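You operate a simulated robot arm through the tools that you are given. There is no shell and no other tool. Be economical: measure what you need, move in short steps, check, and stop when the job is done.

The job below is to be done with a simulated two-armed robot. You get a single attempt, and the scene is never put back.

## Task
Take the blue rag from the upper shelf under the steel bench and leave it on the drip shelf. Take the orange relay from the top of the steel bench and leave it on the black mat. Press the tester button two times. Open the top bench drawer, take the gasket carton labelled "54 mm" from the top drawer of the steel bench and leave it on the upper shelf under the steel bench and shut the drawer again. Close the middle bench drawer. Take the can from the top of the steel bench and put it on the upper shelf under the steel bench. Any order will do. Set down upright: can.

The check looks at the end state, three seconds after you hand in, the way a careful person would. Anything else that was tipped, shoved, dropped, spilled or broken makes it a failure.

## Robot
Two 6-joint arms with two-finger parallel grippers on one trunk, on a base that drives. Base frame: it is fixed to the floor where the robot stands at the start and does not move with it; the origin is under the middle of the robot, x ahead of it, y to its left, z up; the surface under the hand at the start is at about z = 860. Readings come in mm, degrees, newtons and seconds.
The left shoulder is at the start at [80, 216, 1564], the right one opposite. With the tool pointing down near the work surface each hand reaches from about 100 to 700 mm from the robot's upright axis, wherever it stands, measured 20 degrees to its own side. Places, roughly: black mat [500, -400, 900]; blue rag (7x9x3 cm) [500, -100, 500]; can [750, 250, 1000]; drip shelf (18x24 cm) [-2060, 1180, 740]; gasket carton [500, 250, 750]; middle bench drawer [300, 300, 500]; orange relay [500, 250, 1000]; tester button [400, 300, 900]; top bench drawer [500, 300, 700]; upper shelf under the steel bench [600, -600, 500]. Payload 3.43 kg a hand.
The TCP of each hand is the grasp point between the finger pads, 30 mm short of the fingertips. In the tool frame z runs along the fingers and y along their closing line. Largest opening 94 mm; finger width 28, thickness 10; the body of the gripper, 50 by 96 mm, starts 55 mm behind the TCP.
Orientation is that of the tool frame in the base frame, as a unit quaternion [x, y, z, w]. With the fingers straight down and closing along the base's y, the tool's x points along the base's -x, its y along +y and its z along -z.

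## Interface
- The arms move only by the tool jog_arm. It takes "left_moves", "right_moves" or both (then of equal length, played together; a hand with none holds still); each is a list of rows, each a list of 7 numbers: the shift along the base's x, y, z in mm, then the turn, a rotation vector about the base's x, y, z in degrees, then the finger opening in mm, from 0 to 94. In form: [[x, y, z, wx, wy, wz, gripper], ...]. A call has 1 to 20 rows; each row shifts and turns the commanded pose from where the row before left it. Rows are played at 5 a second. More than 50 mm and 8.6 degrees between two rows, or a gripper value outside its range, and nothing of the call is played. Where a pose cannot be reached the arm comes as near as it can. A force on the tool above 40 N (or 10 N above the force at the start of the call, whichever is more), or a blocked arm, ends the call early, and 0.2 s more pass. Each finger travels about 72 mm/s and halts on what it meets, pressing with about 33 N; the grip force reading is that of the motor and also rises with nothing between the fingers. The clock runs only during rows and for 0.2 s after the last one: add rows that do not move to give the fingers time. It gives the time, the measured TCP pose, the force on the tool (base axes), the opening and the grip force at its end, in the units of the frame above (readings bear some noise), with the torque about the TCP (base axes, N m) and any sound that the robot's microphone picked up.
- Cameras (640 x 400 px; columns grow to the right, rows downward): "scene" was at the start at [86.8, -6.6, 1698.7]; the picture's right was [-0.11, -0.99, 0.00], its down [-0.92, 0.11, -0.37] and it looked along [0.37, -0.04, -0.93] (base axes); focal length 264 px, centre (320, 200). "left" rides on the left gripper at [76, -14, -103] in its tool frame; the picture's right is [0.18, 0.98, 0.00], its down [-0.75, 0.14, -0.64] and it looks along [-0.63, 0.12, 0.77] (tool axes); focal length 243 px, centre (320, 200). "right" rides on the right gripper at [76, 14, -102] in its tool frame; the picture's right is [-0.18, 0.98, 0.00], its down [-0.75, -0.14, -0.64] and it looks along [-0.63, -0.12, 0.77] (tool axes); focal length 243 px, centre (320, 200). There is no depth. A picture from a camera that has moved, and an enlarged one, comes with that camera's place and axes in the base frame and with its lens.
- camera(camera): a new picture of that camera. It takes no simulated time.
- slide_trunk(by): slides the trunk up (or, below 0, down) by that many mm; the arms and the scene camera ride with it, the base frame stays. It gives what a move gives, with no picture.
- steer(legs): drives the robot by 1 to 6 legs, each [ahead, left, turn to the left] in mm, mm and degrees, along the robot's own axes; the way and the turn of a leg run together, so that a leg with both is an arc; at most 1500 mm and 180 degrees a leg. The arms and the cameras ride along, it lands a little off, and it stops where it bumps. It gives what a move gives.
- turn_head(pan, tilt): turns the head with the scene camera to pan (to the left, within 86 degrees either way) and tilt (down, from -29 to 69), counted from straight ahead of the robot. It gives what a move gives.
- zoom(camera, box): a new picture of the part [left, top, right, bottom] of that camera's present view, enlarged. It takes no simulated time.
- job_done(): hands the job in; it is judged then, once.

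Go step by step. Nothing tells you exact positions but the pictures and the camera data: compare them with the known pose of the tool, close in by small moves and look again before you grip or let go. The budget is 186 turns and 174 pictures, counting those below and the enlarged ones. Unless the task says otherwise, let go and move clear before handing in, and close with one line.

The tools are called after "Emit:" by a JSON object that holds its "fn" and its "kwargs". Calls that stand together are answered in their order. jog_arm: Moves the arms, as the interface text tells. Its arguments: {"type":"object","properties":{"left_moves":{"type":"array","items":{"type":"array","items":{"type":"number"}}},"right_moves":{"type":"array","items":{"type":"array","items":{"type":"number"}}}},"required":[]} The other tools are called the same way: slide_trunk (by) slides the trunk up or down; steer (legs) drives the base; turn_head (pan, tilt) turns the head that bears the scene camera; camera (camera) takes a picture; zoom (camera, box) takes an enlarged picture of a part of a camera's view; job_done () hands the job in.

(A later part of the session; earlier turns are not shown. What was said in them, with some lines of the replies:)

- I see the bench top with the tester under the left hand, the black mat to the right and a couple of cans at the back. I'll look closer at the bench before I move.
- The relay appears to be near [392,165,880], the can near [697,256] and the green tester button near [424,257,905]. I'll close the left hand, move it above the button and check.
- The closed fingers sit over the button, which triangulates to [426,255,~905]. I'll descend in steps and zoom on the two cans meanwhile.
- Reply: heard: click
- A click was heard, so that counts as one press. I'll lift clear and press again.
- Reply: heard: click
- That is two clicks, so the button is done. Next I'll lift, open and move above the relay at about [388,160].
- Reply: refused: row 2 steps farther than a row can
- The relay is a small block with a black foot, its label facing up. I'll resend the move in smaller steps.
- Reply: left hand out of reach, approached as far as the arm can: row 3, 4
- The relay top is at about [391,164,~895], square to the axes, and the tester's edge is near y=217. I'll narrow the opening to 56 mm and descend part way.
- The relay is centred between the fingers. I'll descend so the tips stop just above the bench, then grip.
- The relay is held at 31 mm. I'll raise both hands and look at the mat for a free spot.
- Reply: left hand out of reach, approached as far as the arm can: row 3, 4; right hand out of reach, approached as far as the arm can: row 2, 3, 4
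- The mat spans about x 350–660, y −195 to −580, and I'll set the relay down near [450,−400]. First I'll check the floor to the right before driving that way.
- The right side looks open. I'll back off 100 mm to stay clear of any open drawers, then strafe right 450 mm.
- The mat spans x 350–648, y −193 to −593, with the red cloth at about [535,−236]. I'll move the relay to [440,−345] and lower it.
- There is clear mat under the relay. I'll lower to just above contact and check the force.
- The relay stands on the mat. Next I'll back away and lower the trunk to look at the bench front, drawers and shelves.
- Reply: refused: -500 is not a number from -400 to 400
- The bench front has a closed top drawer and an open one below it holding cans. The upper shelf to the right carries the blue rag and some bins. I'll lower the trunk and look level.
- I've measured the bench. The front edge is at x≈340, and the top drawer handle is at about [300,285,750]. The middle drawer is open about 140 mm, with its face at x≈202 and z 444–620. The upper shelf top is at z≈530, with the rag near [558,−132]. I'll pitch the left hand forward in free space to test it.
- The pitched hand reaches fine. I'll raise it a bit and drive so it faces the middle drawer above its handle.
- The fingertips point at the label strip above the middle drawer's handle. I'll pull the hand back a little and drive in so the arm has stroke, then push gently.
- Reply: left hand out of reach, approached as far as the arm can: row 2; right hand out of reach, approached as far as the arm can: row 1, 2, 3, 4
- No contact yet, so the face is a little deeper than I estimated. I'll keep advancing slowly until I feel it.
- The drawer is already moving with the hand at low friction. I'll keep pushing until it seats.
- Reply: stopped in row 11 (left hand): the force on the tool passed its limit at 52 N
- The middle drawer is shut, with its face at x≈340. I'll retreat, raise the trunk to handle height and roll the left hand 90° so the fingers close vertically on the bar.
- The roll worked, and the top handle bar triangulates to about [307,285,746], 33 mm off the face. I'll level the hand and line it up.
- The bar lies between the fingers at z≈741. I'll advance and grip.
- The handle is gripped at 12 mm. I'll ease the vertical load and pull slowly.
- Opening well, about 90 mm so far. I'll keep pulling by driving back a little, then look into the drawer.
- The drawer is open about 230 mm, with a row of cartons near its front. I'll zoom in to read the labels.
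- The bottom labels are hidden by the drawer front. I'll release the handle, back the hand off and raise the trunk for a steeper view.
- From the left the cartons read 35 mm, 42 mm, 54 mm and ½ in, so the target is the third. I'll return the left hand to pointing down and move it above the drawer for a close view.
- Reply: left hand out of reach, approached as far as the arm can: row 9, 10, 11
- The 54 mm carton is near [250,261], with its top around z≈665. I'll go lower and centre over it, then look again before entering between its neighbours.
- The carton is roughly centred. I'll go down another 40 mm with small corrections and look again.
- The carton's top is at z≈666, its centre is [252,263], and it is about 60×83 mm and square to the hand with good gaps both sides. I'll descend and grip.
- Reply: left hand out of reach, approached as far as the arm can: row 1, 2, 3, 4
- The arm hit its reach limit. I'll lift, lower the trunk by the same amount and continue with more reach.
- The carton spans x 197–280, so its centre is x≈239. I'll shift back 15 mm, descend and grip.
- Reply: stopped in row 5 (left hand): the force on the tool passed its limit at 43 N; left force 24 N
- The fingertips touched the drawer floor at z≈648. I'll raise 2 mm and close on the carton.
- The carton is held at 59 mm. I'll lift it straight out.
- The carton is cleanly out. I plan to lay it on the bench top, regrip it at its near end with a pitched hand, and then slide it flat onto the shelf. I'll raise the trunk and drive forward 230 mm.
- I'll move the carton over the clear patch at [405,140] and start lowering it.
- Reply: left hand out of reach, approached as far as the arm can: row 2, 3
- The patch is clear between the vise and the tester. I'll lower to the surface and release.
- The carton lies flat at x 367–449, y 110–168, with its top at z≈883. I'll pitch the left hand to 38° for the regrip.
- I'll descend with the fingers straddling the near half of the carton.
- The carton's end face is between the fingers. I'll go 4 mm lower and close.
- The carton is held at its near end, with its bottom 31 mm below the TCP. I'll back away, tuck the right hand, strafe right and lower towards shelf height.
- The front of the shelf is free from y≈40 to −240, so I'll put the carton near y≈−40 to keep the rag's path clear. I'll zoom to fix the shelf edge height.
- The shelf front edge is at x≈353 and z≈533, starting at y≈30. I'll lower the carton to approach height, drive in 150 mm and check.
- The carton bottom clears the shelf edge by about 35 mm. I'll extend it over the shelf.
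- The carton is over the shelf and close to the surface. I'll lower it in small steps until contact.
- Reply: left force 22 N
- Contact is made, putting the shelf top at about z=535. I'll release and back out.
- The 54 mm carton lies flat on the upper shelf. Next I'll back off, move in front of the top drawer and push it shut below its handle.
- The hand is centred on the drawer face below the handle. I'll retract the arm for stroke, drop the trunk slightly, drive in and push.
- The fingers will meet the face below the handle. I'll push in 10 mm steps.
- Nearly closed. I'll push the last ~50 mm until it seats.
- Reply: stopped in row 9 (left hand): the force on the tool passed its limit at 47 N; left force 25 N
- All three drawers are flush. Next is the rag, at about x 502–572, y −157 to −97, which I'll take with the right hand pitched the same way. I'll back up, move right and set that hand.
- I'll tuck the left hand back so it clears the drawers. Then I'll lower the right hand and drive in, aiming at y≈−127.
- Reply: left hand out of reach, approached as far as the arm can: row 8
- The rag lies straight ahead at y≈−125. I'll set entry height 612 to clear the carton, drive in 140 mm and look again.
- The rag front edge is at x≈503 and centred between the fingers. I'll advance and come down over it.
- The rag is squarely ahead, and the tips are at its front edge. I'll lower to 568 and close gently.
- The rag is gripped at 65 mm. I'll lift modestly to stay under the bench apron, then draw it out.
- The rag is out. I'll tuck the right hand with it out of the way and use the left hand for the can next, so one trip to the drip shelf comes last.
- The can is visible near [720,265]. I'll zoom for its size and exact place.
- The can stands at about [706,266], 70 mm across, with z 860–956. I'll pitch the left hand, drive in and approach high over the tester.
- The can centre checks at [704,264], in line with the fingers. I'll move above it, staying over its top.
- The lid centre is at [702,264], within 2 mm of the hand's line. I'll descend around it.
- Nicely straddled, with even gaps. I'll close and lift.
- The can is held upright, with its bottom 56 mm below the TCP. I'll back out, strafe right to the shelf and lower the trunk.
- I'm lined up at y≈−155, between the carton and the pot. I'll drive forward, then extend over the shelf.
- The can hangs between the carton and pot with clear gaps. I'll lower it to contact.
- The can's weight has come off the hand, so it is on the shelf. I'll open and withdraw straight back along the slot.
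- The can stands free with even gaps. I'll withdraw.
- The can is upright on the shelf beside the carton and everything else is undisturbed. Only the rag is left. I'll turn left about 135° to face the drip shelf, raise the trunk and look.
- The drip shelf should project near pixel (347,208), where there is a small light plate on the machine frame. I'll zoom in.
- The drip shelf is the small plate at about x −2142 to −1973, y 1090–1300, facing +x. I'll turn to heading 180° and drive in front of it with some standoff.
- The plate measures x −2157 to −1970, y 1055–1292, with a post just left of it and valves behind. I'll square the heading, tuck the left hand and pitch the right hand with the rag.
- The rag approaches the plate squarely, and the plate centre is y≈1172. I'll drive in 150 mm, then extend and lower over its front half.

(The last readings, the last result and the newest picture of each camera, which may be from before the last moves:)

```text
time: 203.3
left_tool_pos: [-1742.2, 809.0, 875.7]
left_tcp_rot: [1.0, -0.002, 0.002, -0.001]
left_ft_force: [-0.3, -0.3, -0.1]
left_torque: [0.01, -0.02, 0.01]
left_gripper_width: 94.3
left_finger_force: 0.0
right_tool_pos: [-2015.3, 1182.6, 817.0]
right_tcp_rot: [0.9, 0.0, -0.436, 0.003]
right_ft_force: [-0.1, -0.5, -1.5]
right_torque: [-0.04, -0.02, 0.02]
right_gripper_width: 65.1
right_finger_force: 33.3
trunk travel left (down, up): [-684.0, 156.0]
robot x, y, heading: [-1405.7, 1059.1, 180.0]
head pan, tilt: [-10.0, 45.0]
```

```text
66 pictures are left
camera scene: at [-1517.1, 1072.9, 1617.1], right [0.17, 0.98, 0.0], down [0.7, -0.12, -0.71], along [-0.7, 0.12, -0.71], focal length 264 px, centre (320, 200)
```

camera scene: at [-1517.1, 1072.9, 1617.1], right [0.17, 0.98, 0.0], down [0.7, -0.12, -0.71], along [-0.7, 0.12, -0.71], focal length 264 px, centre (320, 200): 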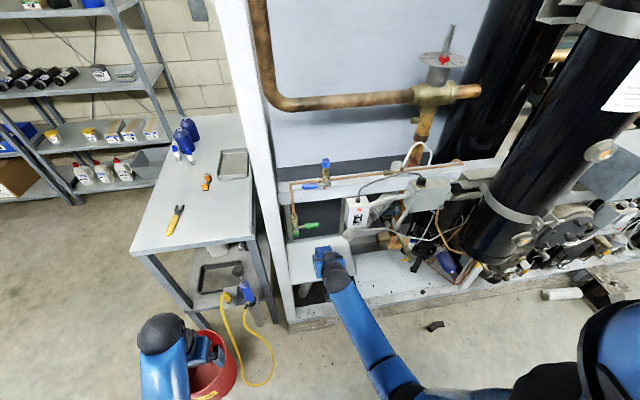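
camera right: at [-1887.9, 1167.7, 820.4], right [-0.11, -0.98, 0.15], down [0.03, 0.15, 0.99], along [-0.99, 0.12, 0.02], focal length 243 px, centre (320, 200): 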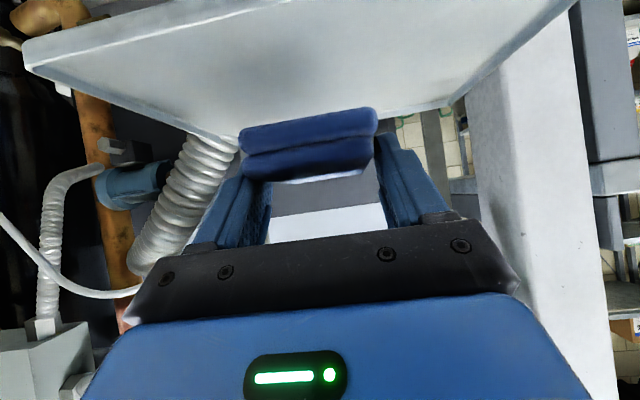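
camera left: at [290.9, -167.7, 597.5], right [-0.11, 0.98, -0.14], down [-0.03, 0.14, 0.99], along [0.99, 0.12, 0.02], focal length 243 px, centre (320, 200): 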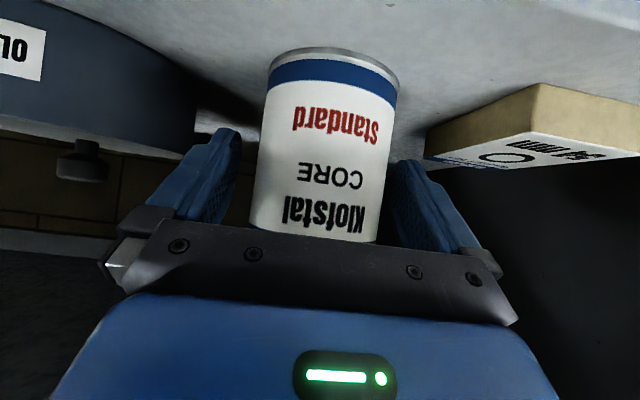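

The rag is over the plate. I'll move a bit deeper and lower to near contact.

Emit:
{"fn": "jog_arm", "kwargs": {"right_moves": [[-18, -4, -15, 0, 0, 0, 30], [0, 0, -15, 0, 0, 0, 30], [0, 0, -6, 0, 0, 0, 30], [0, 0, -4, 0, 0, 0, 30], [0, 0, -3, 0, 0, 0, 30]]}}

Emit:
{"fn": "camera", "kwargs": {"camera": "right"}}

```text
time: 204.6
left_tool_pos: [-1741.9, 809.3, 876.1]
left_tcp_rot: [1.0, -0.003, 0.002, -0.001]
left_ft_force: [0.3, 0.1, 0.7]
left_torque: [0.02, 0.02, -0.03]
left_gripper_width: 94.1
left_finger_force: 0.1
right_tool_pos: [-2032.7, 1176.6, 775.0]
right_tcp_rot: [0.9, 0.0, -0.436, 0.004]
right_ft_force: [0.4, 0.6, 0.5]
right_torque: [0.03, -0.02, -0.02]
right_gripper_width: 65.2
right_finger_force: 33.2
trunk travel left (down, up): [-684.0, 156.0]
robot x, y, heading: [-1407.5, 1060.5, 179.7]
head pan, tilt: [-10.0, 45.0]
```

```text
65 pictures are left
camera right: at [-1906.3, 1162.7, 778.5], right [-0.11, -0.98, 0.15], down [0.04, 0.15, 0.99], along [-0.99, 0.12, 0.02], focal length 243 px, centre (320, 200)
```

right: 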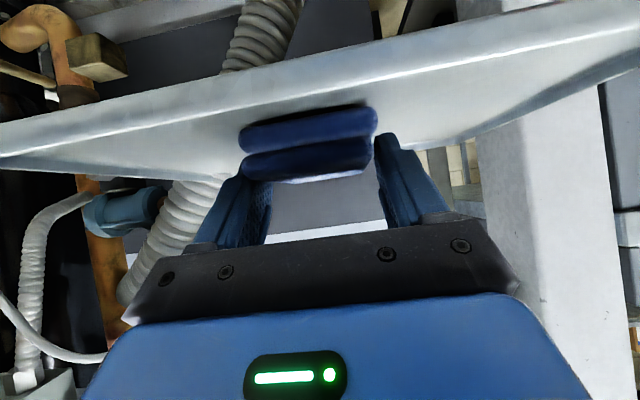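

Very close now. I'll lower in 2 mm steps until I feel contact.

Emit:
{"fn": "jog_arm", "kwargs": {"right_moves": [[0, 0, -2, 0, 0, 0, 30], [0, 0, -2, 0, 0, 0, 30], [0, 0, -2, 0, 0, 0, 30]]}}

Emit:
{"fn": "camera", "kwargs": {"camera": "right"}}

```text
time: 205.3
left_tool_pos: [-1739.9, 808.4, 878.2]
left_tcp_rot: [1.0, -0.003, 0.001, 0.0]
left_ft_force: [-0.7, -1.0, 0.0]
left_torque: [-0.02, 0.0, 0.0]
left_gripper_width: 93.7
left_finger_force: 0.0
right_tool_pos: [-2034.1, 1177.0, 772.5]
right_tcp_rot: [0.898, 0.0, -0.439, 0.003]
right_ft_force: [-0.1, 3.5, 17.4]
right_torque: [0.63, -0.27, -0.07]
right_gripper_width: 65.1
right_finger_force: 32.9
trunk travel left (down, up): [-684.0, 156.0]
robot x, y, heading: [-1404.7, 1056.5, 179.9]
head pan, tilt: [-10.0, 45.0]
```

```text
64 pictures are left
camera right: at [-1906.2, 1162.6, 775.3], right [-0.11, -0.98, 0.15], down [0.04, 0.15, 0.99], along [-0.99, 0.12, 0.03], focal length 243 px, centre (320, 200)
```

right: 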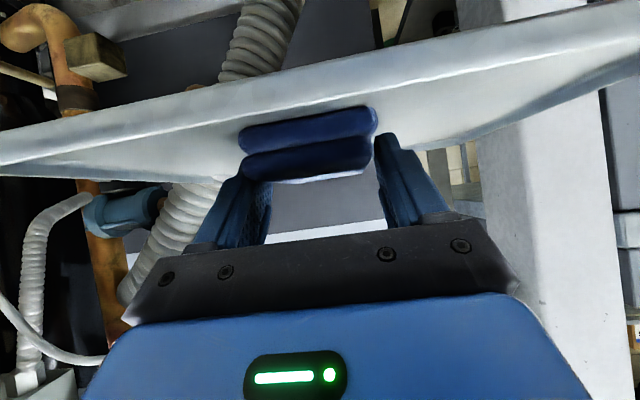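

Contact is at 17 N. I'll ease up 2 mm, open and withdraw upward and back.

Emit:
{"fn": "jog_arm", "kwargs": {"right_moves": [[0, 0, 2, 0, 0, 0, 70], [0, 0, 0, 0, 0, 0, 90], [0, 0, 0, 0, 0, 0, 90], [10, 0, 15, 0, 0, 0, 90], [30, 0, 30, 0, 0, 0, 90], [40, 0, 20, 0, 0, 0, 90], [40, 0, 10, 0, 0, 0, 90]]}}

Emit:
{"fn": "steer", "kwargs": {"legs": [[-300, 0, 0]]}}

Emit:
{"fn": "camera", "kwargs": {"camera": "right"}}

Emit:
{"fn": "camera", "kwargs": {"camera": "scene"}}

Emit:
{"fn": "zoom", "kwargs": {"camera": "scene", "box": [240, 160, 400, 260]}}

```text
time: 206.9
left_tool_pos: [-1740.8, 810.0, 877.3]
left_tcp_rot: [1.0, -0.003, 0.001, -0.001]
left_ft_force: [0.4, 0.3, 0.1]
left_torque: [-0.01, 0.02, 0.0]
left_gripper_width: 93.8
left_finger_force: 0.1
right_tool_pos: [-1914.7, 1178.3, 847.5]
right_tcp_rot: [0.9, -0.001, -0.436, 0.004]
right_ft_force: [-0.2, 0.6, -0.2]
right_torque: [-0.01, -0.01, -0.03]
right_gripper_width: 90.0
right_finger_force: 0.0
trunk travel left (down, up): [-684.0, 156.0]
robot x, y, heading: [-1405.5, 1059.6, 179.5]
head pan, tilt: [-10.0, 45.0]
```

```text
time: 209.0
left_tool_pos: [-1447.5, 809.2, 876.2]
left_tcp_rot: [1.0, -0.009, 0.002, 0.0]
left_ft_force: [-0.4, 1.1, 0.4]
left_torque: [0.0, -0.04, 0.02]
left_gripper_width: 94.0
left_finger_force: 0.1
right_tool_pos: [-1618.4, 1181.7, 845.7]
right_tcp_rot: [0.901, -0.005, -0.435, 0.001]
right_ft_force: [0.0, 0.0, 0.5]
right_torque: [0.01, 0.0, 0.01]
right_gripper_width: 89.9
right_finger_force: 0.1
trunk travel left (down, up): [-684.0, 156.0]
robot x, y, heading: [-1108.5, 1057.1, 179.5]
head pan, tilt: [-10.0, 45.0]
```

```text
63 pictures are left
camera right: at [-1491.6, 1165.3, 849.6], right [-0.12, -0.98, 0.15], down [0.04, 0.15, 0.99], along [-0.99, 0.13, 0.02], focal length 243 px, centre (320, 200)
```

right: 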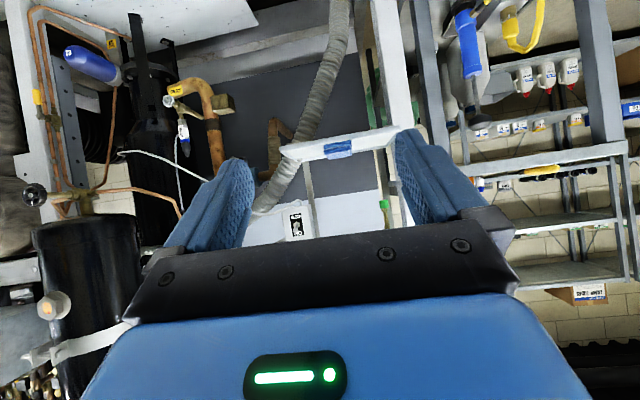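

```text
62 pictures are left
camera scene: at [-1221.2, 1072.4, 1616.9], right [0.18, 0.98, 0.0], down [0.7, -0.13, -0.71], along [-0.69, 0.13, -0.71], focal length 264 px, centre (320, 200)
```

scene: 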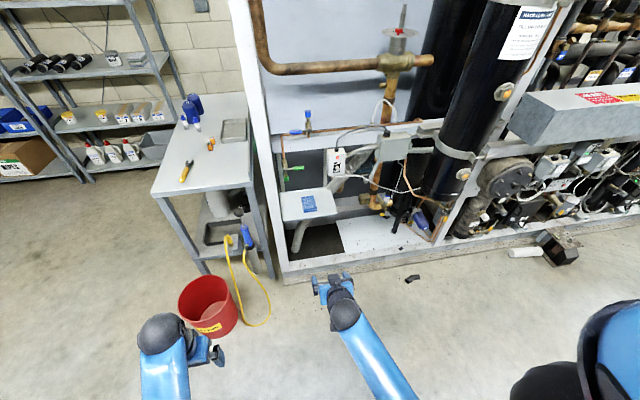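

```text
4.00 times, centred on (320, 210) of scene
camera zoom: at [-1221.2, 1072.4, 1616.9], right [0.18, 0.98, 0.0], down [0.7, -0.13, -0.71], along [-0.69, 0.13, -0.71], focal length 1058 px, centre (320, 160)
```

zoom: 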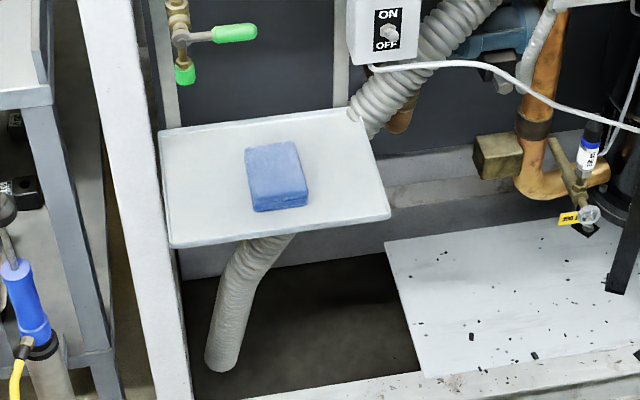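

The rag lies on the drip shelf and both hands are clear. My last view of the bench showed the drawers shut, the relay on the mat, and the can and carton on the upper shelf. I'm handing in now.

Emit:
{"fn": "job_done", "kwargs": {}}

```text
The job is handed in.
```

All the tasks are finished and the job is handed in: rag on the drip shelf, relay on the mat, tester button pressed twice (two clicks heard), 54 mm carton and upright can on the upper shelf, and the top and middle drawers shut.
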